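You operate a simulated robot arm through the tools that you are given. There is no shell and no other tool.

Carry out the task below with a simulated robot arm. There is one attempt and no reset: what you move stays moved.

JOB
Put things in order on the test table. At the end: the black fuse holder stands where the grey tin stood; the silver block from the test table stands on top of the orange sanding block; the grey tin from the test table is on the brown plain plate; the silver bracket from the test table stands where the black fuse holder stood; whatever was shut is shut again. Leave all else as you found it, and nothing knocked over.

It is judged by the outcome, as a careful person would: the job done as asked, and still so three seconds after it is handed in. It fails if anything else is knocked over, pushed out of place, dropped, spilled or broken.

ROBOT AND FRAMES
A 6-joint arm with a two-finger gripper, fixed in place. Base frame: the origin is at the foot of the arm, x ahead of it, y to its left, z up; the work surface is at about z = 0. Lengths are in m, angles in rad, forces in N, time in s.
With the tool pointing down near the work surface it reaches from about 0.18 to 0.48 m from the base axis. Its first joint turns from -1.152 to 1.152 rad. Payload 1.76 kg.
The TCP is the grasp point between the finger pads, 0.029 m short of the fingertips. In the tool frame z runs along the fingers and y along their closing line. The gripper opens to 0.082 m; its body begins 0.058 m behind the TCP.
Orientation is that of the tool frame in the base frame, as a unit quaternion [w, x, y, z]. With the fingers straight down and closing along the base's y, the tool's x points along the base's -x, its y along +y and its z along -z.

CONTROLS
- The arm moves only by the tool jog_arm. Its arguments are lists of equal length, an entry for each row: "gripper": the finger opening in m, from 0 to 0.082; "translation": the shift along the tool's x, y, z in units of 25 mm (1.0 is 25 mm), a list of three; "delta_rot": the turn, a rotation vector about the tool's x, y, z in units of 4 degrees (1.0 is 4 degrees), a list of three. In form: {"gripper": [gripper, ...], "translation": [[tx, ty, tz], ...], "delta_rot": [[ax, ay, az], ...]}. A call has 1 to 20 rows; each row shifts and turns the commanded pose from where the row before left it, along the tool's axes as they then stand. A call with a number of a shift or a turn outside -1 to 1 is refused whole. Each row takes 0.2 s and may step no farther than 0.05 m and 0.15 rad from the row before; otherwise, or with a gripper value out of range, the whole call is refused. A pose out of reach is approached as far as the arm can. The call stops where the force on the tool passes 40 N (or 10 N more than at its start, if that is more) or the arm is blocked; 0.2 s more then pass. The fingers move at their own pace (about 0.2035 m/s each) and stop on an object; they squeeze with about 23 N. The grip force told is the motor's: it shows also when the fingers shut on nothing. Time passes only in rows, and 0.2 s behind the last, so rows that do not move let the fingers close. The reply holds the time, the measured pose of the TCP, the force on the tool along the base axes, the opening and the grip force, in the units named above and with some noise, with the torque about the TCP (base axes, N m) and any sound that the robot's microphone picked up.
- Cameras (640 x 400 px; columns grow to the right, rows downward): "scene" is fixed at [0.0632, 0.3422, 0.4137]; the picture's right is [-0.67, -0.75, 0.00], its down [-0.49, 0.44, -0.75] and it looks along [0.56, -0.50, -0.66] (base axes); focal length 224 px, centre (320, 200). "wrist" rides on the gripper at [0.079, 0.004, -0.09] in the tool frame; the picture's right is [-0.05, 1.00, 0.00], its down [-0.71, -0.04, -0.71] and it looks along [-0.71, -0.04, 0.71] (tool axes); focal length 256 px, centre (320, 200). There is no depth. A picture from a camera that has moved, and an enlarged one, comes with that camera's place and axes in the base frame and with its lens.
- camera(camera): a new picture of that camera. The clock stands still meanwhile.
- close_up(camera, box): a new picture of the part [left, top, right, bottom] of that camera's present view, enlarged. The clock stands still meanwhile.
- job_done(): hands the job in; it is judged then, once.

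Places have to be worked out from the pictures, the camera data and where the tool is seen. Open the gripper and draw the arm clear of the work before you hand the job in, unless the task says otherwise.

The tools are called after "Call:" as a command line: name --argument value ..., lists and objects as JSON in quotes. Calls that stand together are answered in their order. jog_arm: Moves the arm, as the interface text tells. Its arguments: {"type":"object","properties":{"gripper":{"type":"array","items":{"type":"number"}},"translation":{"type":"array","items":{"type":"array","items":{"type":"number"}}},"delta_rot":{"type":"array","items":{"type":"array","items":{"type":"number"}}}},"required":["gripper","translation","delta_rot"]} The other tools are called the same way: camera (camera) takes a picture; close_up (camera, box) takes an enlarged picture of a part of a camera's view; job_done () hands the job in.

At the start:

```text
clock: 0.0
position: [0.299, 0.0408, 0.2531]
tool_rot: [0.0, 0.0, 1.0, 0.001]
force: [-0.6, -0.5, 0.0]
wrist_torque: [0.03, 0.02, 0.02]
finger_gap: 0.0819
finger_force: 0.1
```

scene: 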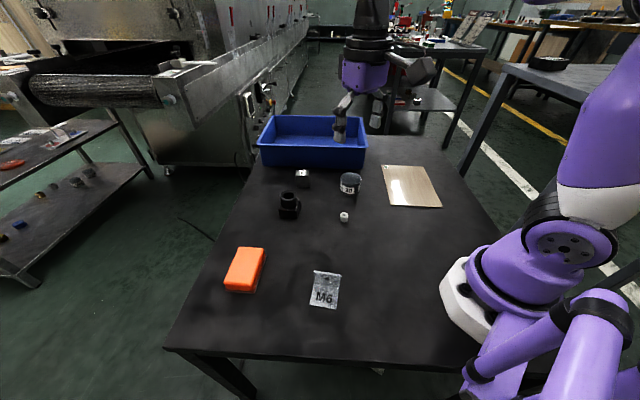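
wrist: 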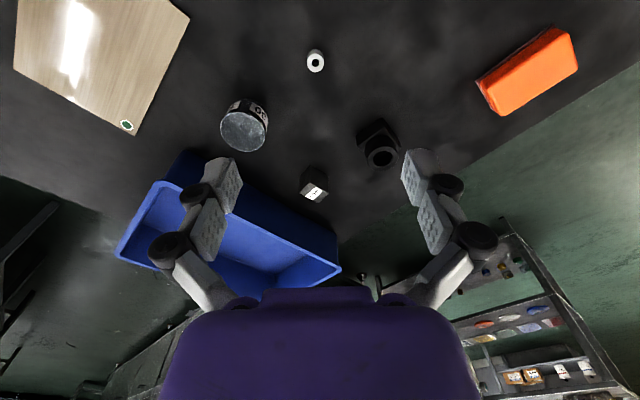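

I'll start by looking closely at the table from both cameras to identify the objects.

Call:
close_up --camera "scene" --box '[240, 100, 460, 240]'

Call:
close_up --camera "scene" --box '[200, 220, 380, 330]'

Call:
close_up --camera "wrist" --box '[200, 30, 440, 210]'

Call:
close_up --camera "wrist" --box '[100, 140, 360, 310]'

```text
2.86 times, centred on (350, 170) of scene
camera zoom: at [0.0632, 0.3422, 0.4137], right [-0.67, -0.75, 0.0], down [-0.49, 0.44, -0.75], along [0.56, -0.5, -0.66], focal length 640 px, centre (234, 286)
```

zoom: 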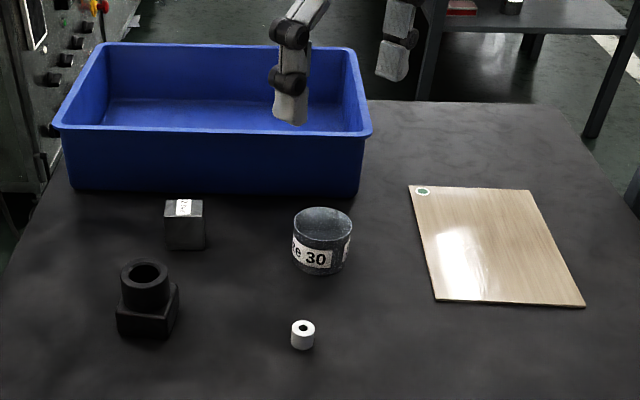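

```text
3.56 times, centred on (290, 275) of scene
camera zoom: at [0.0632, 0.3422, 0.4137], right [-0.67, -0.75, 0.0], down [-0.49, 0.44, -0.75], along [0.56, -0.5, -0.66], focal length 796 px, centre (427, -67)
```

zoom: 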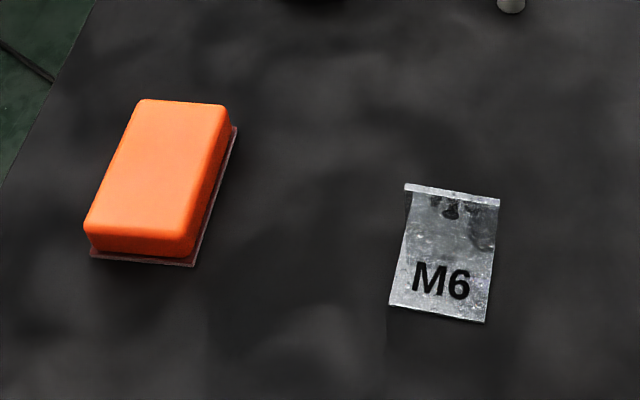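

```text
2.22 times, centred on (320, 120) of wrist
camera zoom: at [0.221, 0.0455, 0.3421], right [0.05, 1.0, 0.0], down [0.71, -0.04, 0.71], along [0.71, -0.04, -0.71], focal length 569 px, centre (320, 378)
```

zoom: 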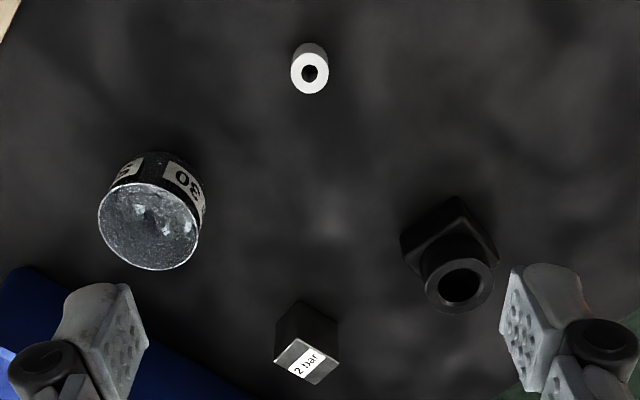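

```text
2.35 times, centred on (230, 225) of wrist
camera zoom: at [0.221, 0.0455, 0.3421], right [0.05, 1.0, 0.0], down [0.71, -0.04, 0.71], along [0.71, -0.04, -0.71], focal length 602 px, centre (532, 141)
```

zoom: 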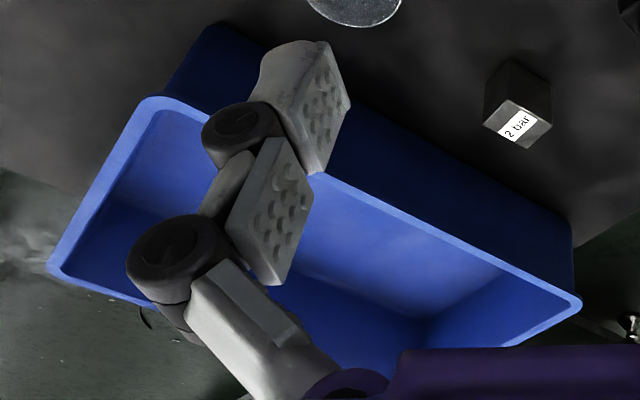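

The table holds: a fuse holder near (0.43, 0.12), the "2 bar" block near (0.50, 0.02), the tin near (0.39, -0.07), the plate centre near (0.29, -0.22), the bracket near (0.216, 0.193) and the orange block near (0.33, 0.29). I'll move back and left, staying high, so the wrist camera can see the bracket.

Call:
jog_arm --gripper '[0.082, 0.082, 0.082, 0.082, 0.082, 0.082, 0.082]' --translation '[[0.727, 0.861, 0], [0.727, 0.861, 0], [0.727, 0.861, 0], [0.727, 0.861, 0], [0.727, 0.861, 0], [0.727, 0.861, 0], [0, 0, 0]]' --delta_rot '[[0, 0, 0], [0, 0, 0], [0, 0, 0], [0, 0, 0], [0, 0, 0], [0, 0, 0], [0, 0, 0]]'

Call:
camera --camera "wrist"

Call:
camera --camera "scene"

```text
clock: 1.6
position: [0.1914, 0.1706, 0.2533]
tool_rot: [0.0, 0.0, 1.0, 0.0]
force: [-1.1, -0.4, 0.1]
wrist_torque: [0.01, -0.04, -0.03]
finger_gap: 0.0819
finger_force: 0.0
```

```text
taken
camera wrist: at [0.1129, 0.1739, 0.3416], right [0.05, 1.0, 0.0], down [0.71, -0.04, 0.71], along [0.71, -0.04, -0.71], focal length 256 px, centre (320, 200)
```

wrist: 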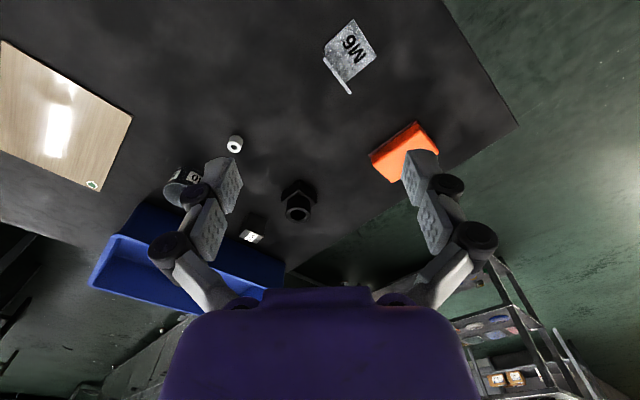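

```text
taken
```

scene: 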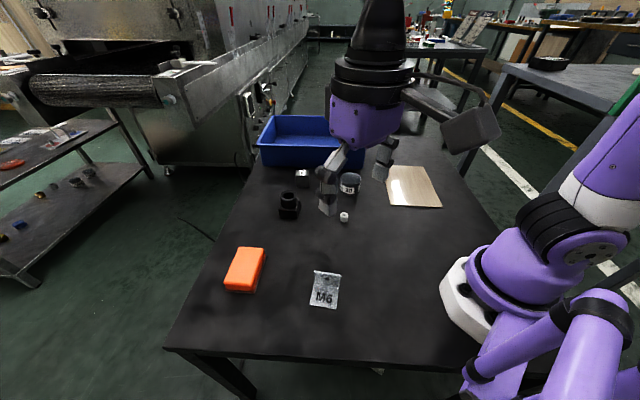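

Call:
close_up --camera "wrist" --box '[290, 0, 410, 110]'

Call:
close_up --camera "scene" --box '[290, 255, 360, 325]'

Call:
close_up --camera "wrist" --box '[150, 110, 450, 260]'

```text
3.64 times, centred on (350, 55) of wrist
camera zoom: at [0.1129, 0.1739, 0.3416], right [0.05, 1.0, 0.0], down [0.71, -0.04, 0.71], along [0.71, -0.04, -0.71], focal length 931 px, centre (211, 727)
```

zoom: 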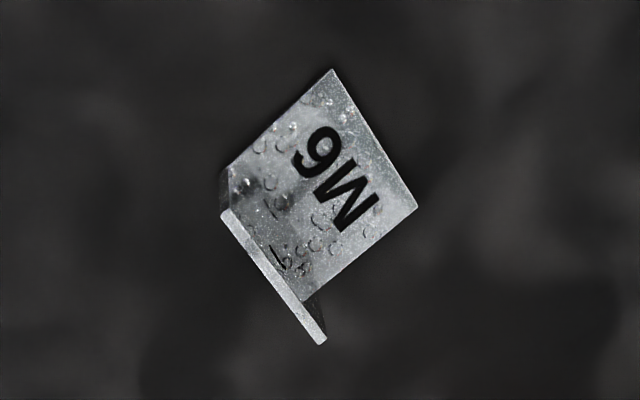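

```text
5.71 times, centred on (325, 290) of scene
camera zoom: at [0.0632, 0.3422, 0.4137], right [-0.67, -0.75, 0.0], down [-0.49, 0.44, -0.75], along [0.56, -0.5, -0.66], focal length 1280 px, centre (291, -314)
```

zoom: 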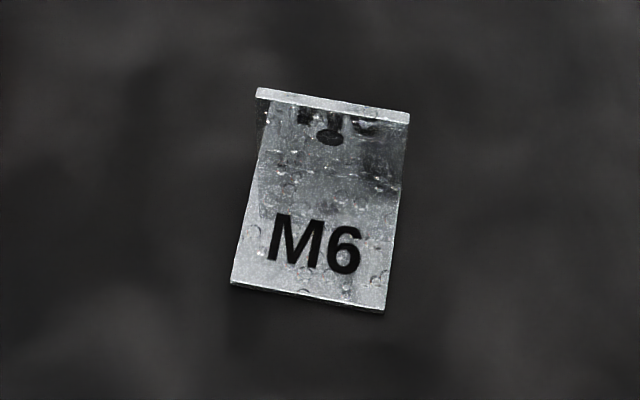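

```text
2.13 times, centred on (300, 185) of wrist
camera zoom: at [0.1129, 0.1739, 0.3416], right [0.05, 1.0, 0.0], down [0.71, -0.04, 0.71], along [0.71, -0.04, -0.71], focal length 546 px, centre (363, 232)
```

zoom: 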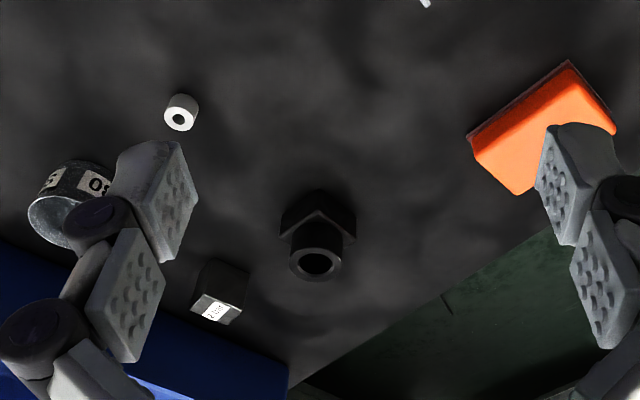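

The bracket is an L lying on its base plate. Its upright flange is about 37 mm tall, centred near (0.221, 0.186) and running at about 37° to x. Next I'll move over the tin to refine its position before gripping.

Call:
jog_arm --gripper '[0.082, 0.082, 0.082, 0.082, 0.082, 0.082, 0.082, 0.082, 0.082, 0.082, 0.082]' --translation '[[-0.674, -0.942, 0.132], [-0.674, -0.942, 0.132], [-0.674, -0.942, 0.132], [-0.674, -0.942, 0.132], [-0.674, -0.942, 0.132], [-0.674, -0.942, 0.132], [-0.674, -0.942, 0.132], [-0.674, -0.942, 0.132], [-0.674, -0.942, 0.132], [-0.674, -0.942, 0.132], [0, 0, 0]]' --delta_rot '[[0, 0, 0], [0, 0, 0], [0, 0, 0], [0, 0, 0], [0, 0, 0], [0, 0, 0], [0, 0, 0], [0, 0, 0], [0, 0, 0], [0, 0, 0], [0, 0, 0]]'

Call:
camera --camera "wrist"

Call:
close_up --camera "wrist" --box '[220, 30, 420, 155]'

Call:
close_up --camera "wrist" --box '[360, 80, 560, 205]'

```text
clock: 4.0
position: [0.3596, -0.0633, 0.2197]
tool_rot: [0.001, -0.001, 1.0, 0.001]
force: [0.4, 0.4, 0.1]
wrist_torque: [-0.01, -0.07, 0.0]
finger_gap: 0.0818
finger_force: 0.1
```

```text
taken
camera wrist: at [0.2804, -0.0603, 0.3093], right [0.05, 1.0, 0.0], down [0.71, -0.04, 0.71], along [0.71, -0.04, -0.71], focal length 256 px, centre (320, 200)
```

wrist: 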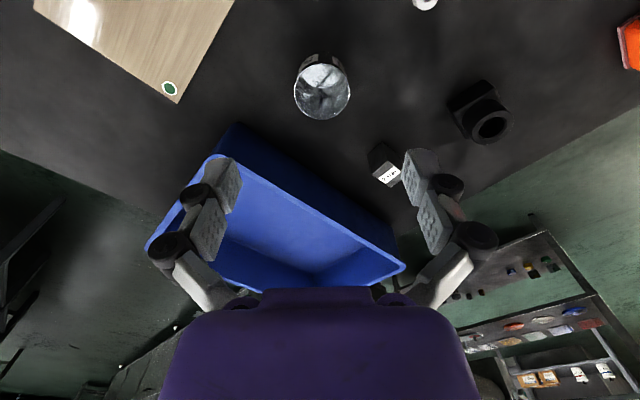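

```text
3.20 times, centred on (320, 92) of wrist
camera zoom: at [0.2804, -0.0603, 0.3093], right [0.05, 1.0, 0.0], down [0.71, -0.04, 0.71], along [0.71, -0.04, -0.71], focal length 819 px, centre (320, 544)
```

zoom: 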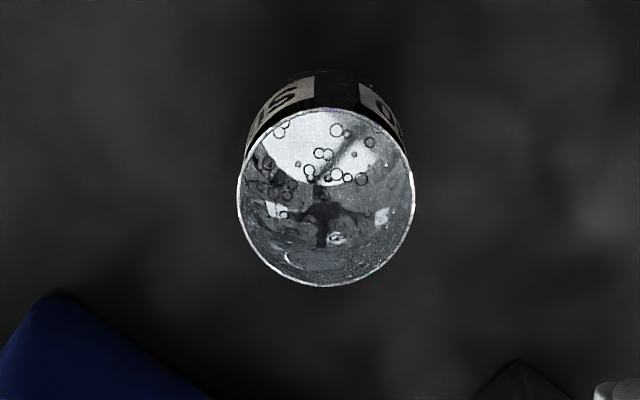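

```text
3.20 times, centred on (460, 142) of wrist
camera zoom: at [0.2804, -0.0603, 0.3093], right [0.05, 1.0, 0.0], down [0.71, -0.04, 0.71], along [0.71, -0.04, -0.71], focal length 819 px, centre (-128, 384)
```

zoom: 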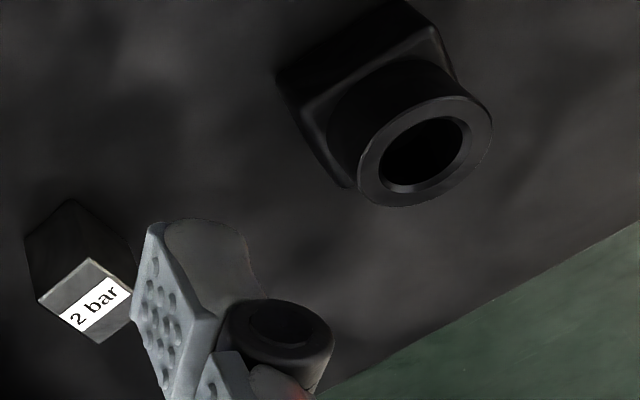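

The tin is centred at about (0.390, -0.066), roughly 58 mm across and 43 mm tall. I'll line up above it and descend with the fingers open along y.

Call:
jog_arm --gripper '[0.082, 0.082, 0.082, 0.082, 0.082, 0.082, 0.082, 0.082, 0.082, 0.082, 0.082]' --translation '[[-0.608, -0.054, 0], [-0.608, -0.054, 0], [0, 0, 0.929], [0, 0, 0.929], [0, 0, 0.929], [0, 0, 0.929], [0, 0, 0.929], [0, 0, 0.929], [0, 0, 0.929], [0, 0, 0.929], [0, 0, 0]]' --delta_rot '[[0, 0, 0], [0, 0, 0], [0, 0, 0], [0, 0, 0], [0, 0, 0], [0, 0, 0], [0, 0, 0], [0, 0, 0], [0, 0, 0], [0, 0, 0], [0, 0, 0]]'

Call:
camera --camera "wrist"

Call:
close_up --camera "scene" --box '[260, 80, 460, 240]'

```text
clock: 6.4
position: [0.3889, -0.0665, 0.0339]
tool_rot: [0.0, -0.001, 1.0, 0.0]
force: [-0.4, 0.8, -0.4]
wrist_torque: [0.02, -0.04, -0.01]
finger_gap: 0.082
finger_force: 0.1
```

```text
taken
camera wrist: at [0.3108, -0.0627, 0.1234], right [0.05, 1.0, 0.0], down [0.71, -0.04, 0.71], along [0.71, -0.04, -0.71], focal length 256 px, centre (320, 200)
```

wrist: 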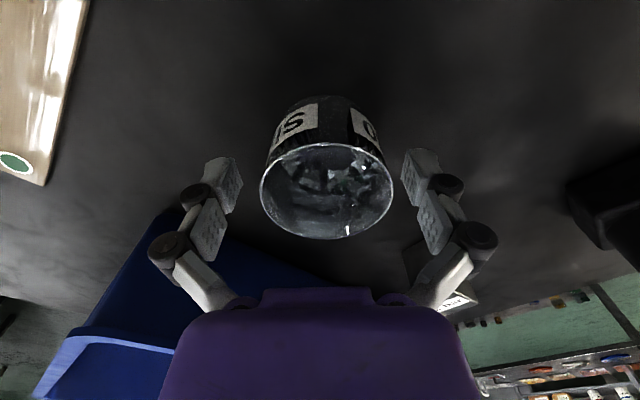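

```text
2.50 times, centred on (360, 160) of scene
camera zoom: at [0.0632, 0.3422, 0.4137], right [-0.67, -0.75, 0.0], down [-0.49, 0.44, -0.75], along [0.56, -0.5, -0.66], focal length 560 px, centre (220, 300)
```

zoom: 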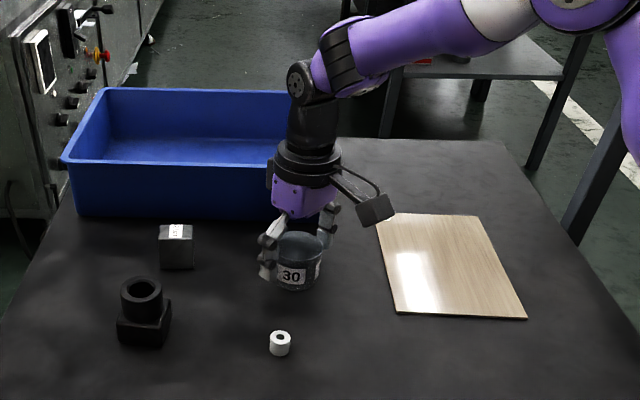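

The tin sits between the fingers with clearance on both sides. I'll close on it gradually.

Call:
jog_arm --gripper '[0.072, 0.066, 0.062, 0.058, 0.05, 0.04, 0.04]' --translation '[[0, 0, 0], [0, 0, 0], [0, 0, 0], [0, 0, 0], [0, 0, 0], [0, 0, 0], [0, 0, 0]]' --delta_rot '[[0, 0, 0], [0, 0, 0], [0, 0, 0], [0, 0, 0], [0, 0, 0], [0, 0, 0], [0, 0, 0]]'

Call:
camera --camera "wrist"

```text
clock: 8.0
position: [0.3895, -0.0664, 0.0353]
tool_rot: [0.0, 0.0, 1.0, 0.0]
force: [-1.1, 0.4, 6.1]
wrist_torque: [0.01, 0.05, 0.0]
finger_gap: 0.0549
finger_force: 23.1
```

```text
taken
camera wrist: at [0.3109, -0.0628, 0.1238], right [0.05, 1.0, 0.0], down [0.71, -0.04, 0.71], along [0.71, -0.04, -0.71], focal length 256 px, centre (320, 200)
```

wrist: 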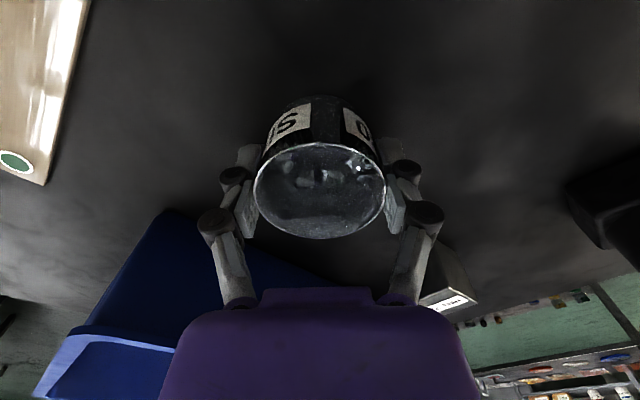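

Gripped at a gap of 55 mm, with a slight 6 N upward force where the tips brush the table. I'll lift straight up, carry the tin over to the plate centre near (0.289, -0.224), and look before lowering.

Call:
jog_arm --gripper '[0.04, 0.04, 0.04, 0.04, 0.04, 0.04, 0.04, 0.04, 0.04, 0.04, 0.04, 0.04, 0.04, 0.04]' --translation '[[0, 0, -0.4], [0, 0, -1], [0, 0, -1], [0, 0, -1], [0, 0, -1], [0, 0, -0.6], [0.574, -0.9006, 0], [0.574, -0.9006, 0], [0.574, -0.9006, 0], [0.574, -0.9006, 0], [0.574, -0.9006, 0], [0.574, -0.9006, 0], [0.574, -0.9006, 0], [0, 0, 0]]' --delta_rot '[[0, 0, 0], [0, 0, 0], [0, 0, 0], [0, 0, 0], [0, 0, 0], [0, 0, 0], [0, 0, 0], [0, 0, 0], [0, 0, 0], [0, 0, 0], [0, 0, 0], [0, 0, 0], [0, 0, 0], [0, 0, 0]]'

Call:
camera --camera "wrist"

Call:
camera --camera "scene"

```text
clock: 11.0
position: [0.2899, -0.223, 0.1604]
tool_rot: [0.0, 0.0, 1.0, 0.0]
force: [-0.7, -0.4, -1.4]
wrist_torque: [0.04, 0.0, -0.03]
finger_gap: 0.0547
finger_force: 22.5
```

```text
taken
camera wrist: at [0.21, -0.22, 0.2493], right [0.05, 1.0, 0.0], down [0.71, -0.04, 0.71], along [0.71, -0.04, -0.71], focal length 256 px, centre (320, 200)
```

wrist: 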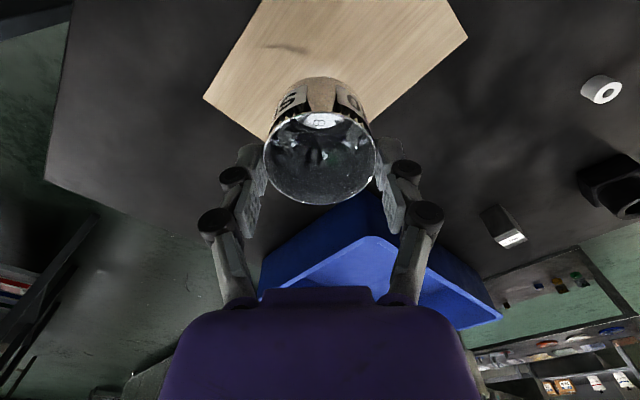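

```text
taken
```

scene: 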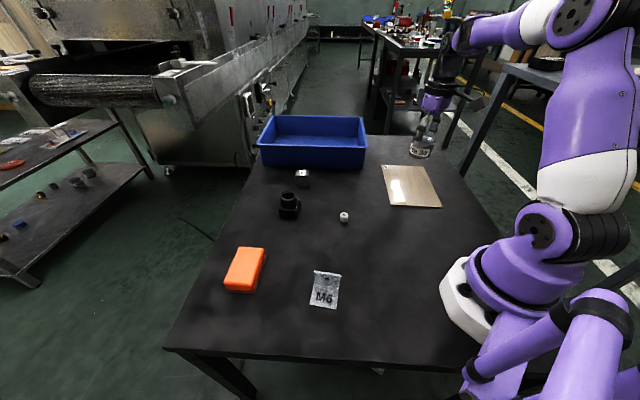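

The tin is held firmly and the plate centre checks out at about (0.290, -0.222), directly beneath. I'll lower to just above the plate first.

Call:
jog_arm --gripper '[0.04, 0.04, 0.04, 0.04, 0.04, 0.04, 0.04]' --translation '[[0, 0, 0.931], [0, 0, 0.931], [0, 0, 0.931], [0, 0, 0.931], [0, 0, 0.6], [0, 0, 0.331], [0, 0, 0]]' --delta_rot '[[0, 0, 0], [0, 0, 0], [0, 0, 0], [0, 0, 0], [0, 0, 0], [0, 0, 0], [0, 0, 0]]'

Call:
close_up --camera "scene" --box '[370, 110, 470, 220]'

Call:
camera --camera "wrist"

```text
clock: 12.6
position: [0.2893, -0.2246, 0.0444]
tool_rot: [0.001, 0.0, 1.0, -0.001]
force: [3.1, -0.3, 14.4]
wrist_torque: [-0.02, -0.08, 0.02]
finger_gap: 0.0532
finger_force: 23.0
```

```text
3.64 times, centred on (420, 165) of scene
camera zoom: at [0.0632, 0.3422, 0.4136], right [-0.67, -0.75, 0.0], down [-0.49, 0.44, -0.75], along [0.56, -0.5, -0.66], focal length 814 px, centre (-44, 327)
```

zoom: 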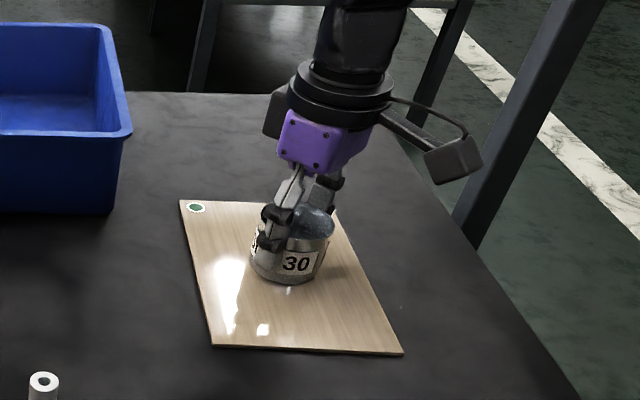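

```text
taken
camera wrist: at [0.2106, -0.2209, 0.1326], right [0.05, 1.0, 0.0], down [0.7, -0.04, 0.71], along [0.71, -0.04, -0.71], focal length 256 px, centre (320, 200)
```

wrist: 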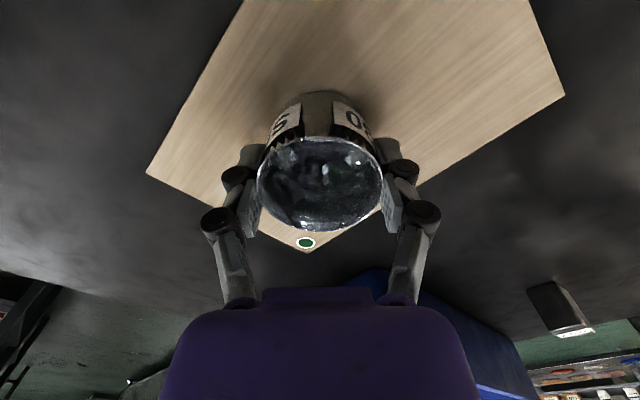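

The tin is already touching the plate, with about 14 N upward. I'll ease up about 1 mm and open gently to release.

Call:
jog_arm --gripper '[0.04, 0.05, 0.058, 0.066, 0.074, 0.082, 0.082]' --translation '[[0, 0, -0.05], [0, 0, 0], [0, 0, 0], [0, 0, 0], [0, 0, 0], [0, 0, 0], [0, 0, 0]]' --delta_rot '[[0, 0, 0], [0, 0, 0], [0, 0, 0], [0, 0, 0], [0, 0, 0], [0, 0, 0], [0, 0, 0]]'

Call:
camera --camera "wrist"

Call:
close_up --camera "scene" --box '[370, 110, 470, 220]'

```text
clock: 14.2
position: [0.2881, -0.2253, 0.0441]
tool_rot: [0.0, 0.0, 1.0, 0.0]
force: [-0.1, -0.1, -0.2]
wrist_torque: [0.0, -0.01, -0.01]
finger_gap: 0.0821
finger_force: 0.0
```

```text
taken
camera wrist: at [0.2107, -0.2208, 0.1337], right [0.05, 1.0, 0.0], down [0.71, -0.04, 0.71], along [0.71, -0.04, -0.71], focal length 256 px, centre (320, 200)
```

wrist: 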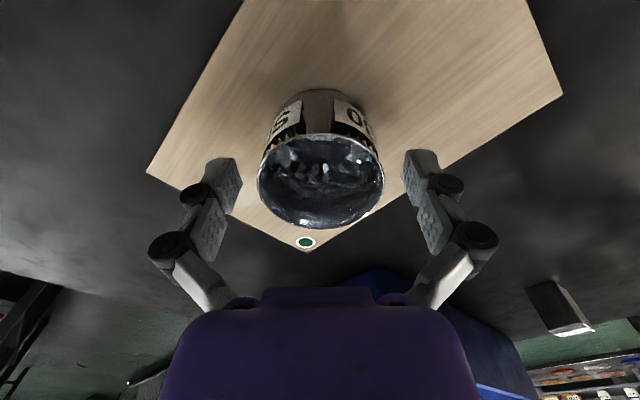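

```text
3.64 times, centred on (420, 165) of scene
camera zoom: at [0.0632, 0.3422, 0.4137], right [-0.67, -0.75, 0.0], down [-0.49, 0.44, -0.75], along [0.56, -0.5, -0.66], focal length 814 px, centre (-44, 327)
```

zoom: 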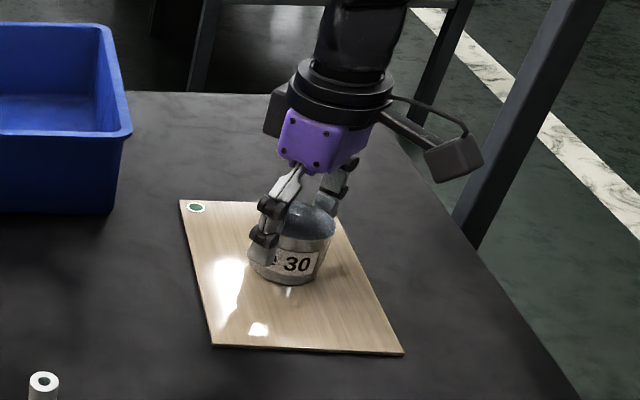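

The tin is standing on the plate and the plate hasn't moved. I'll lift straight up and travel to a viewpoint above the fuse holder.

Call:
jog_arm --gripper '[0.082, 0.082, 0.082, 0.082, 0.082, 0.082, 0.082, 0.082, 0.082, 0.082, 0.082, 0.082, 0.082, 0.082, 0.082, 0.082, 0.082, 0.082, 0.082, 0.082]' --translation '[[0, 0, -1], [0, 0, -1], [0, 0, -1], [0, 0, -1], [0, 0, -1], [0, 0, -1], [-0.314, 1, 0], [-0.314, 1, 0], [-0.314, 1, 0], [-0.314, 1, 0], [-0.314, 1, 0], [-0.314, 1, 0], [-0.314, 1, 0], [-0.314, 1, 0], [-0.314, 1, 0], [-0.314, 1, 0], [-0.314, 1, 0], [-0.314, 1, 0], [-0.314, 1, 0], [0, 0.6, 0]]' --delta_rot '[[0, 0, 0], [0, 0, 0], [0, 0, 0], [0, 0, 0], [0, 0, 0], [0, 0, 0], [0, 0, 0], [0, 0, 0], [0, 0, 0], [0, 0, 0], [0, 0, 0], [0, 0, 0], [0, 0, 0], [0, 0, 0], [0, 0, 0], [0, 0, 0], [0, 0, 0], [0, 0, 0], [0, 0, 0], [0, 0, 0]]'

Call:
camera --camera "wrist"

Call:
close_up --camera "wrist" --box '[240, 30, 400, 130]'

Call:
camera --camera "scene"

```text
clock: 18.4
position: [0.3914, 0.1154, 0.1963]
tool_rot: [0.0, 0.0, 1.0, 0.0]
force: [0.2, 0.1, -0.5]
wrist_torque: [-0.01, 0.01, -0.01]
finger_gap: 0.0822
finger_force: 0.1
```

```text
taken
camera wrist: at [0.3122, 0.1197, 0.2847], right [0.05, 1.0, 0.0], down [0.71, -0.04, 0.71], along [0.71, -0.04, -0.71], focal length 256 px, centre (320, 200)
```

wrist: 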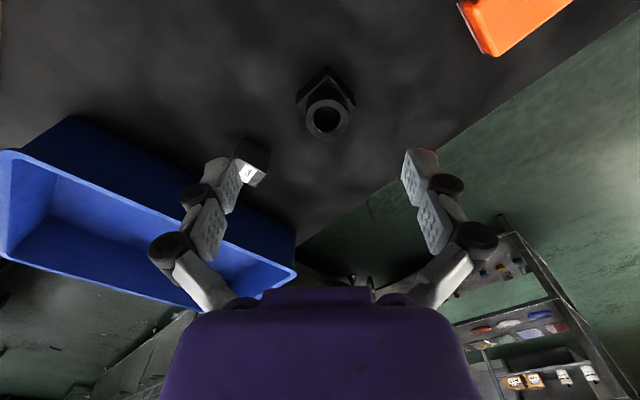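

```text
4.00 times, centred on (320, 80) of wrist
camera zoom: at [0.3122, 0.1197, 0.2847], right [0.05, 1.0, 0.0], down [0.71, -0.04, 0.71], along [0.71, -0.04, -0.71], focal length 1024 px, centre (320, 680)
```

zoom: 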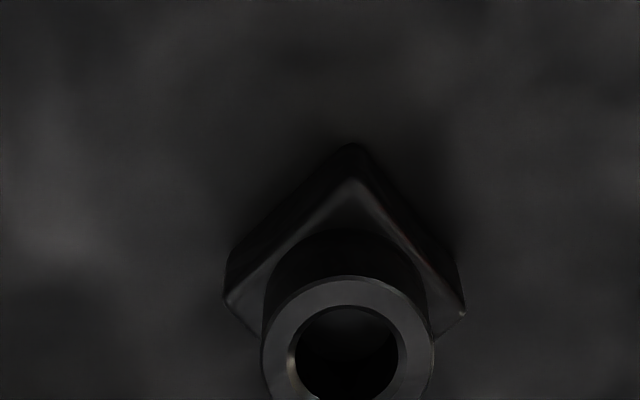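

```text
taken
```

scene: 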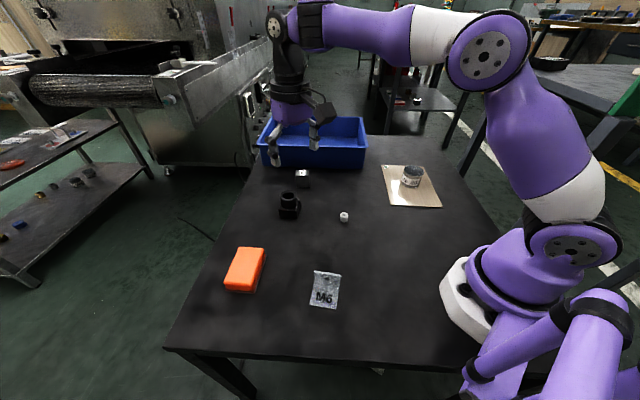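

I'll take a closer look at the fuse holder to get the orientation of its base.

Call:
close_up --camera "wrist" --box '[276, 55, 376, 145]'

Call:
close_up --camera "scene" --box '[265, 180, 315, 225]'

Call:
close_up --camera "scene" --box '[370, 140, 470, 220]'

```text
4.44 times, centred on (326, 100) of wrist
camera zoom: at [0.3122, 0.1197, 0.2847], right [0.05, 1.0, 0.0], down [0.71, -0.04, 0.71], along [0.71, -0.04, -0.71], focal length 1138 px, centre (293, 644)
```

zoom: 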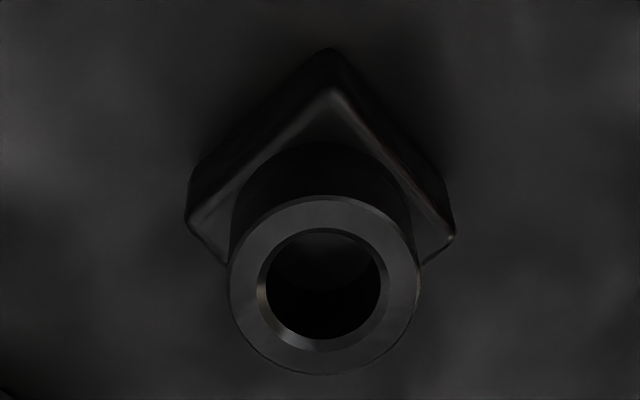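

```text
8.89 times, centred on (290, 202) of scene
camera zoom: at [0.0632, 0.3422, 0.4137], right [-0.67, -0.75, 0.0], down [-0.49, 0.44, -0.75], along [0.56, -0.5, -0.66], focal length 1990 px, centre (587, 178)
```

zoom: 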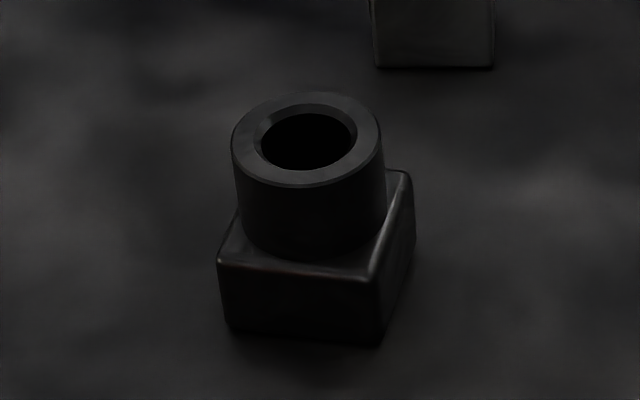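

```text
5.00 times, centred on (420, 180) of scene
camera zoom: at [0.0632, 0.3422, 0.4137], right [-0.67, -0.75, 0.0], down [-0.49, 0.44, -0.75], along [0.56, -0.5, -0.66], focal length 1120 px, centre (-180, 300)
```

zoom: 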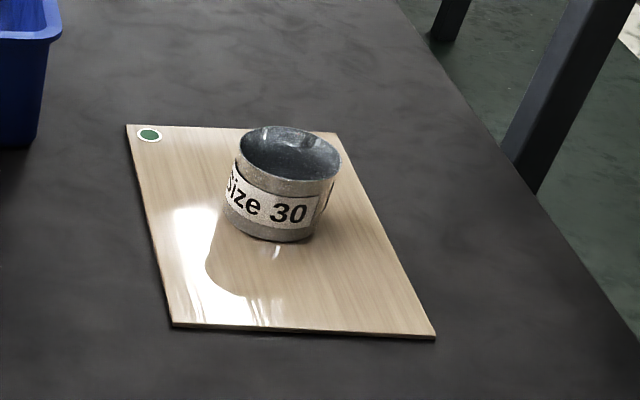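

The fuse holder is centred at about (0.431, 0.1195), with a 45 mm square base turned about 38.8° and a base roughly 28 mm high. I'll move over it, yaw the tool to match the base faces, and stop above it.

Call:
jog_arm --gripper '[0.082, 0.082, 0.082, 0.082, 0.082, 0.082, 0.082, 0.082, 0.082, 0.082, 0.082, 0.082, 0.082]' --translation '[[-0.792, 0.082, 0], [-0.792, 0.082, 0], [0, 0, 0.345], [0, 0, 0.345], [0, 0, 0.345], [0, 0, 0.345], [0, 0, 0.345], [0, 0, 0.345], [0, 0, 0.345], [0, 0, 0.345], [0, 0, 0.345], [0, 0, 0.345], [0, 0, 0]]' --delta_rot '[[0, 0, 0], [0, 0, 0], [0, 0, -0.97], [0, 0, -0.97], [0, 0, -0.97], [0, 0, -0.97], [0, 0, -0.97], [0, 0, -0.97], [0, 0, -0.97], [0, 0, -0.97], [0, 0, -0.97], [0, 0, -0.97], [0, 0, 0]]'

Call:
camera --camera "wrist"

Call:
close_up --camera "scene" --box '[240, 100, 380, 240]'

```text
clock: 21.2
position: [0.4303, 0.1189, 0.1073]
tool_rot: [0.0, -0.333, 0.943, 0.0]
force: [0.2, -0.6, 0.1]
wrist_torque: [0.01, -0.02, 0.0]
finger_gap: 0.082
finger_force: 0.2
```

```text
taken
camera wrist: at [0.3669, 0.0719, 0.1971], right [-0.59, 0.81, 0.0], down [0.57, 0.41, 0.71], along [0.57, 0.41, -0.71], focal length 256 px, centre (320, 200)
```

wrist: 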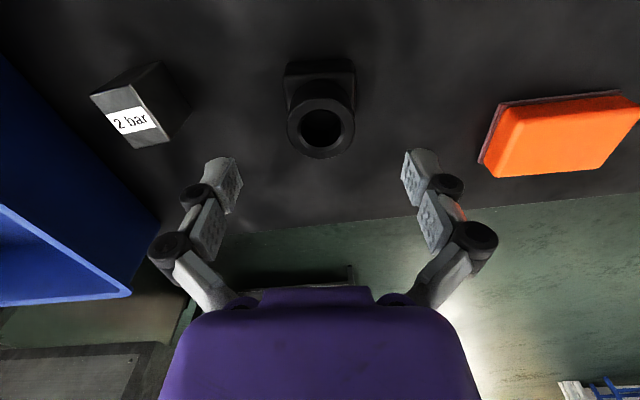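

```text
2.86 times, centred on (310, 170) of scene
camera zoom: at [0.0632, 0.3422, 0.4137], right [-0.67, -0.75, 0.0], down [-0.49, 0.44, -0.75], along [0.56, -0.5, -0.66], focal length 640 px, centre (349, 286)
```

zoom: 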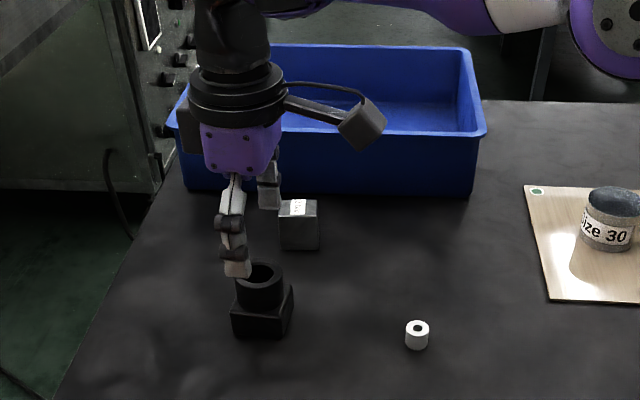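

The tool is aligned with the base faces. I'll descend to about z = 0.036.

Call:
jog_arm --gripper '[0.082, 0.082, 0.082, 0.082, 0.082]' --translation '[[0, 0.02, 0.72], [0, 0, 0.72], [0, 0, 0.72], [0, 0, 0.72], [0, 0, 0]]' --delta_rot '[[0, 0, 0], [0, 0, 0], [0, 0, 0], [0, 0, 0], [0, 0, 0]]'

Call:
camera --camera "wrist"

Call:
close_up --camera "scene" --box '[240, 120, 360, 240]'

```text
clock: 22.4
position: [0.4301, 0.1206, 0.0359]
tool_rot: [0.0, -0.332, 0.943, 0.001]
force: [-0.2, -0.8, -1.2]
wrist_torque: [-0.03, -0.03, 0.0]
finger_gap: 0.0816
finger_force: 0.1
```

```text
taken
camera wrist: at [0.3657, 0.073, 0.1247], right [-0.58, 0.81, 0.0], down [0.57, 0.41, 0.71], along [0.57, 0.41, -0.71], focal length 256 px, centre (320, 200)
```

wrist: 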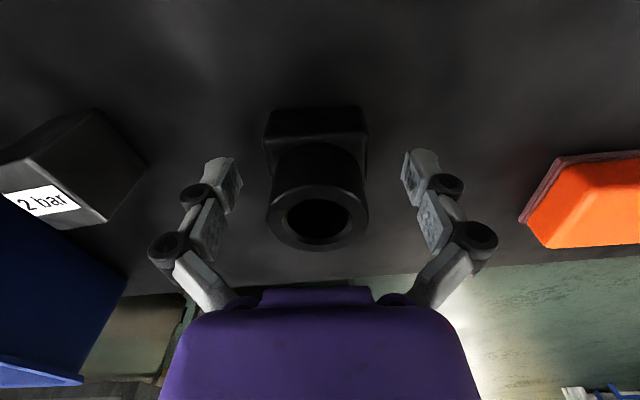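

```text
3.33 times, centred on (300, 180) of scene
camera zoom: at [0.0632, 0.3422, 0.4137], right [-0.67, -0.75, 0.0], down [-0.49, 0.44, -0.75], along [0.56, -0.5, -0.66], focal length 746 px, centre (387, 267)
```

zoom: 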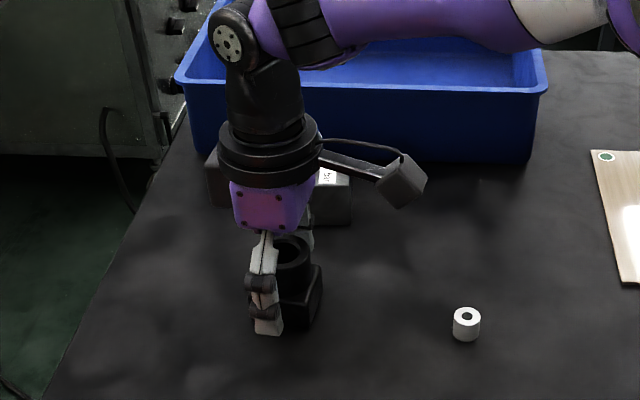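

The fuse holder is centred between the fingers. I'll close gently on the base.

Call:
jog_arm --gripper '[0.07, 0.06, 0.054, 0.05, 0.046, 0.04, 0.03, 0.03]' --translation '[[0, 0, 0], [0, 0, 0], [0, 0, 0], [0, 0, 0], [0, 0, 0], [0, 0, 0], [0, 0, 0], [0, 0, 0]]' --delta_rot '[[0, 0, 0], [0, 0, 0], [0, 0, 0], [0, 0, 0], [0, 0, 0], [0, 0, 0], [0, 0, 0], [0, 0, 0]]'

Call:
camera --camera "wrist"

```text
clock: 24.2
position: [0.4284, 0.1203, 0.0368]
tool_rot: [0.0, -0.333, 0.943, 0.0]
force: [-1.2, -1.0, 5.3]
wrist_torque: [-0.05, 0.01, 0.03]
finger_gap: 0.0471
finger_force: 22.8
```

```text
taken
camera wrist: at [0.3658, 0.073, 0.1251], right [-0.58, 0.81, 0.0], down [0.57, 0.41, 0.71], along [0.57, 0.41, -0.71], focal length 256 px, centre (320, 200)
```

wrist: 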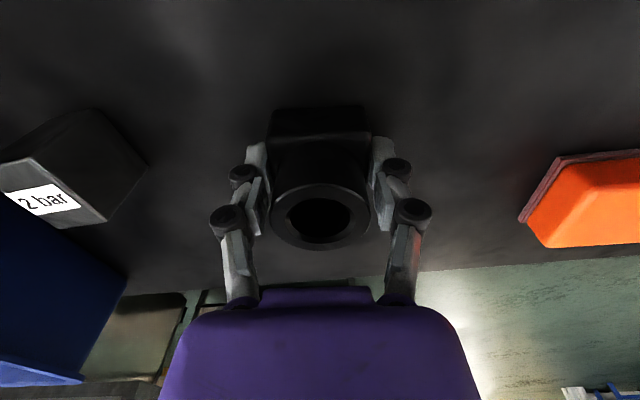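

The fuse holder is gripped at a 47 mm gap. I'll lift it and carry it to above the tin's former spot at (0.389, -0.066).

Call:
jog_arm --gripper '[0.03, 0.03, 0.03, 0.03, 0.03, 0.03, 0.03, 0.03, 0.03, 0.03, 0.03, 0.03, 0.03, 0.03]' --translation '[[0, 0, -0.4], [0, 0, -1], [0, 0, -1], [0, 0, -1], [0, 0, -1], [0, 0, -0.6], [0.843, -0.688, 0], [0.843, -0.688, 0], [0.843, -0.688, 0], [0.843, -0.688, 0], [0.843, -0.688, 0], [0.843, -0.688, 0], [0.843, -0.688, 0], [0, 0, 0]]' --delta_rot '[[0, 0, 0], [0, 0, 0], [0, 0, 0], [0, 0, 0], [0, 0, 0], [0, 0, 0], [0, 0, 0], [0, 0, 0], [0, 0, 0], [0, 0, 0], [0, 0, 0], [0, 0, 0], [0, 0, 0], [0, 0, 0]]'

Call:
camera --camera "wrist"

Call:
camera --camera "scene"

```text
clock: 27.2
position: [0.3907, -0.0664, 0.1601]
tool_rot: [-0.001, -0.331, 0.943, 0.0]
force: [0.3, -0.9, -0.5]
wrist_torque: [0.02, 0.01, -0.01]
finger_gap: 0.0473
finger_force: 22.9
```

```text
taken
camera wrist: at [0.3267, -0.1147, 0.2489], right [-0.58, 0.81, 0.0], down [0.57, 0.41, 0.71], along [0.57, 0.41, -0.71], focal length 256 px, centre (320, 200)
```

wrist: 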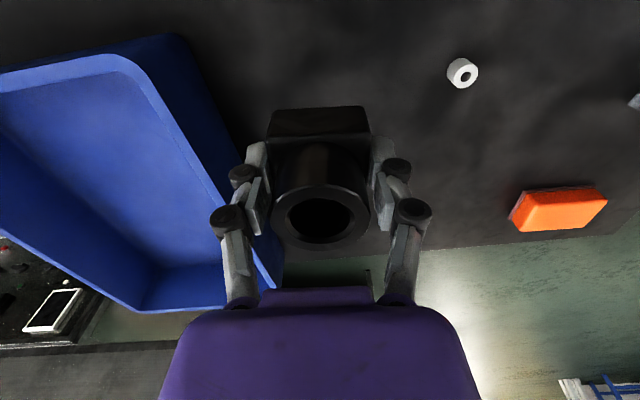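

```text
taken
```

scene: 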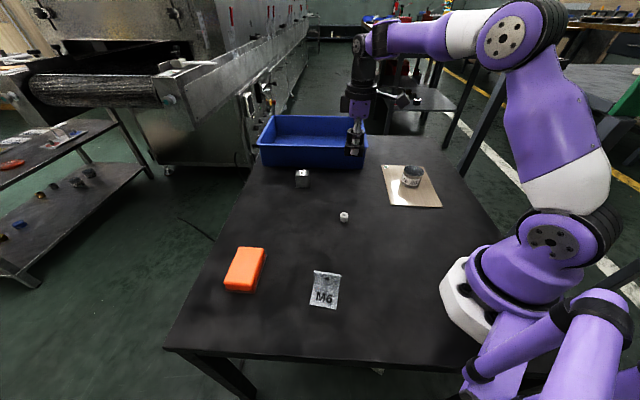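

The fuse holder is held steady over the tin's former spot, and the bin wall is about 5 cm clear. I'll lower it, easing off near the table.

Call:
jog_arm --gripper '[0.03, 0.03, 0.03, 0.03, 0.03, 0.03, 0.03]' --translation '[[0, 0, 1], [0, 0, 1], [0, 0, 1], [0, 0, 1], [0, 0, 0.5], [0, 0, 0.24], [0, 0, 0]]' --delta_rot '[[0, 0, 0], [0, 0, 0], [0, 0, 0], [0, 0, 0], [0, 0, 0], [0, 0, 0], [0, 0, 0]]'

Call:
close_up --camera "scene" --box '[300, 100, 420, 220]'

```text
clock: 28.8
position: [0.3912, -0.065, 0.0425]
tool_rot: [-0.001, -0.332, 0.943, 0.0]
force: [-0.6, -1.1, -1.2]
wrist_torque: [0.02, -0.01, 0.04]
finger_gap: 0.0469
finger_force: 23.0
```

```text
3.33 times, centred on (360, 160) of scene
camera zoom: at [0.0632, 0.3422, 0.4137], right [-0.67, -0.75, 0.0], down [-0.49, 0.44, -0.75], along [0.56, -0.5, -0.66], focal length 746 px, centre (187, 333)
```

zoom: 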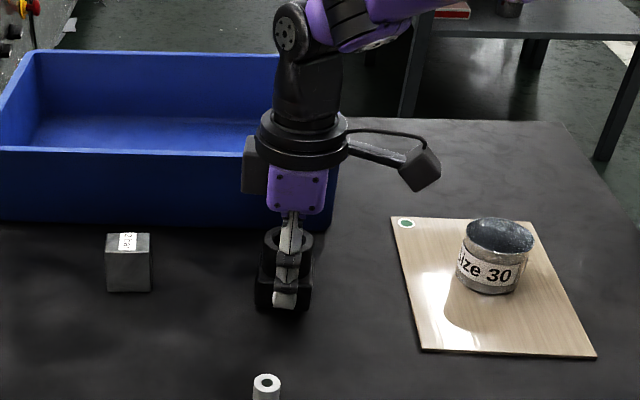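

There's no contact yet at z = 0.0425. I'll lower about 4.5 mm more in small steps.

Call:
jog_arm --gripper '[0.03, 0.03, 0.03, 0.03]' --translation '[[0, 0, 0.07], [0, 0, 0.06], [0, 0, 0.05], [0, 0, 0]]' --delta_rot '[[0, 0, 0], [0, 0, 0], [0, 0, 0], [0, 0, 0]]'

```text
clock: 29.8
position: [0.3912, -0.0659, 0.0388]
tool_rot: [0.001, -0.332, 0.943, 0.0]
force: [0.0, -0.2, -1.0]
wrist_torque: [0.0, 0.01, 0.0]
finger_gap: 0.0472
finger_force: 23.2
```

Still no contact at 0.0388. I'll lower in 1 mm steps.

Call:
jog_arm --gripper '[0.03, 0.03, 0.03]' --translation '[[0, 0, 0.04], [0, 0, 0.03], [0, 0, 0]]' --delta_rot '[[0, 0, 0], [0, 0, 0], [0, 0, 0]]'

```text
clock: 30.6
position: [0.3919, -0.0671, 0.0359]
tool_rot: [0.0, -0.332, 0.943, 0.001]
force: [0.5, 0.4, -0.8]
wrist_torque: [0.01, 0.02, 0.0]
finger_gap: 0.0471
finger_force: 22.9
```

Call:
jog_arm --gripper '[0.03, 0.03, 0.03]' --translation '[[0, 0, 0.03], [0, 0, 0.02], [0, 0, 0]]' --delta_rot '[[0, 0, 0], [0, 0, 0], [0, 0, 0]]'

Call:
close_up --camera "scene" --box '[330, 130, 390, 200]'

```text
clock: 31.4
position: [0.3923, -0.0665, 0.0351]
tool_rot: [0.001, -0.332, 0.943, 0.0]
force: [-3.8, 3.9, 17.0]
wrist_torque: [0.12, 0.08, 0.05]
finger_gap: 0.0474
finger_force: 23.3
```

```text
5.71 times, centred on (360, 165) of scene
camera zoom: at [0.0632, 0.3422, 0.4137], right [-0.67, -0.75, 0.0], down [-0.49, 0.44, -0.75], along [0.56, -0.5, -0.66], focal length 1280 px, centre (91, 400)
```

zoom: 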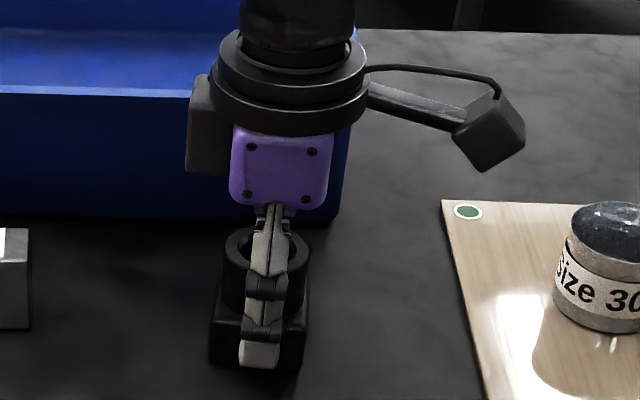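

Now there is contact, 17 N upward. I'll ease up about 1 mm, open the fingers gradually, then lift clear.

Call:
jog_arm --gripper '[0.03, 0.044, 0.052, 0.06, 0.068, 0.076, 0.082, 0.082]' --translation '[[0, 0, -0.04], [0, 0, 0], [0, 0, 0], [0, 0, 0], [0, 0, 0], [0, 0, 0], [0, 0, 0], [0, 0, 0]]' --delta_rot '[[0, 0, 0], [0, 0, 0], [0, 0, 0], [0, 0, 0], [0, 0, 0], [0, 0, 0], [0, 0, 0], [0, 0, 0]]'

Call:
camera --camera "wrist"

```text
clock: 33.2
position: [0.3917, -0.065, 0.0338]
tool_rot: [0.0, -0.332, 0.943, 0.0]
force: [-0.2, 0.2, 0.1]
wrist_torque: [0.0, 0.01, 0.03]
finger_gap: 0.0825
finger_force: 0.1
```

```text
taken
camera wrist: at [0.3273, -0.1132, 0.1245], right [-0.58, 0.81, 0.0], down [0.57, 0.41, 0.71], along [0.57, 0.41, -0.71], focal length 256 px, centre (320, 200)
```

wrist: 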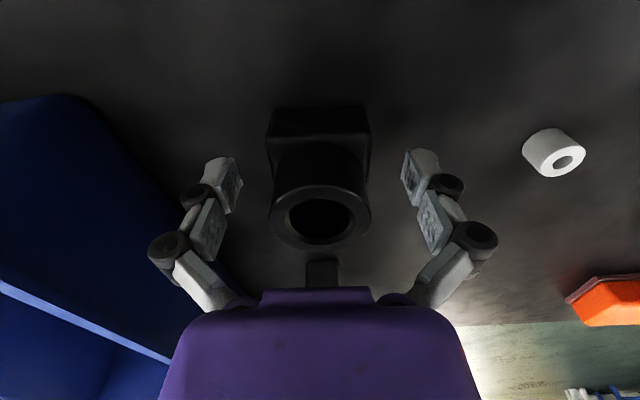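

The fuse holder is standing at the tin's former spot. I'll lift up and go over to the bracket.

Call:
jog_arm --gripper '[0.082, 0.082, 0.082, 0.082, 0.082, 0.082, 0.082, 0.082, 0.082, 0.082, 0.082, 0.082, 0.082, 0.082, 0.082, 0.082, 0.082, 0.082, 0.082, 0.082]' --translation '[[0, 0, -1], [0, 0, -1], [0, 0, -1], [0, 0, -1], [0, 0, -1], [0, 0, -1], [0, 0.93, 0], [0, 0.93, 0], [0, 0.93, 0], [0, 0.93, 0], [0, 0.93, 0], [0, 0.93, 0], [0, 0.93, 0], [0, 0.93, 0], [0, 0.93, 0], [0, 0.93, 0], [0, 0.93, 0], [0, 0.93, 0], [0, 0.93, 0], [0, 0, 0]]' --delta_rot '[[0, 0, 0], [0, 0, 0], [0, 0, 0], [0, 0, 0], [0, 0, 0], [0, 0, 0], [0, 0, 0], [0, 0, 0], [0, 0, 0], [0, 0, 0], [0, 0, 0], [0, 0, 0], [0, 0, 0], [0, 0, 0], [0, 0, 0], [0, 0, 0], [0, 0, 0], [0, 0, 0], [0, 0, 0], [0, 0, 0]]'

Call:
camera --camera "wrist"

Call:
camera --camera "scene"

```text
clock: 37.4
position: [0.2023, 0.1685, 0.186]
tool_rot: [0.0, -0.332, 0.943, 0.0]
force: [-0.1, -0.4, -0.1]
wrist_torque: [-0.01, 0.01, 0.01]
finger_gap: 0.082
finger_force: 0.1
```

```text
taken
camera wrist: at [0.1383, 0.1226, 0.2753], right [-0.58, 0.81, 0.0], down [0.57, 0.41, 0.71], along [0.57, 0.41, -0.71], focal length 256 px, centre (320, 200)
```

wrist: 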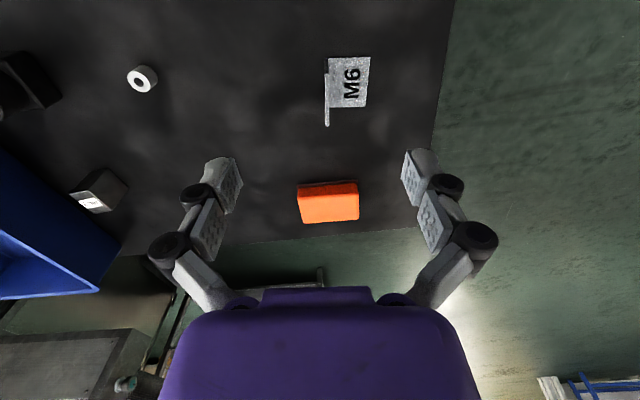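

```text
taken
```

scene: 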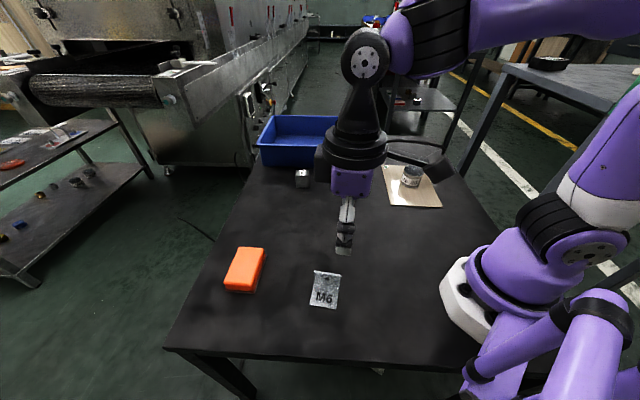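

Call:
close_up --camera "wrist" --box '[300, 40, 396, 136]'

Call:
close_up --camera "wrist" --box '[280, 160, 380, 240]'

```text
4.17 times, centred on (348, 88) of wrist
camera zoom: at [0.1383, 0.1226, 0.2753], right [-0.58, 0.81, 0.0], down [0.57, 0.41, 0.71], along [0.57, 0.41, -0.71], focal length 1067 px, centre (203, 667)
```

zoom: 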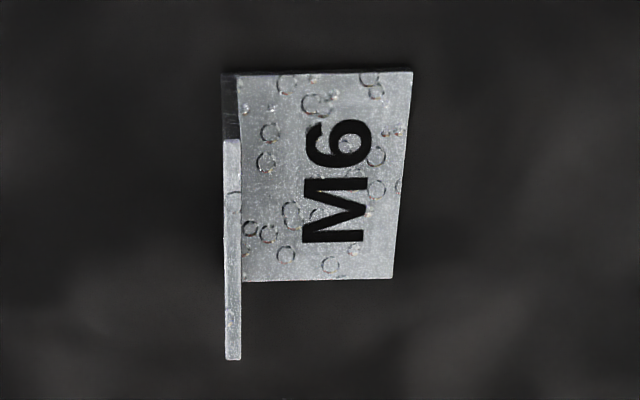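

```text
5.00 times, centred on (330, 200) of wrist
camera zoom: at [0.1383, 0.1226, 0.2753], right [-0.58, 0.81, 0.0], down [0.57, 0.41, 0.71], along [0.57, 0.41, -0.71], focal length 1280 px, centre (270, 200)
```

zoom: 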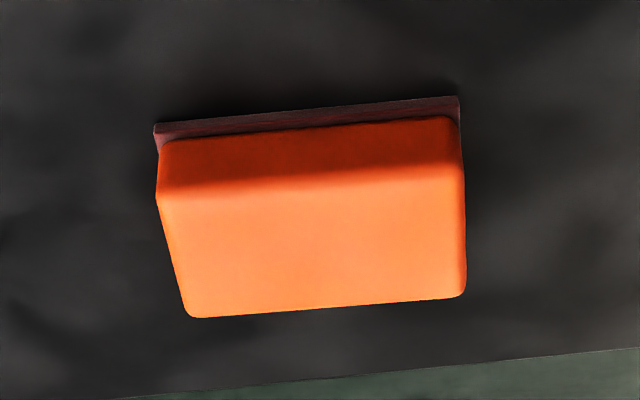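

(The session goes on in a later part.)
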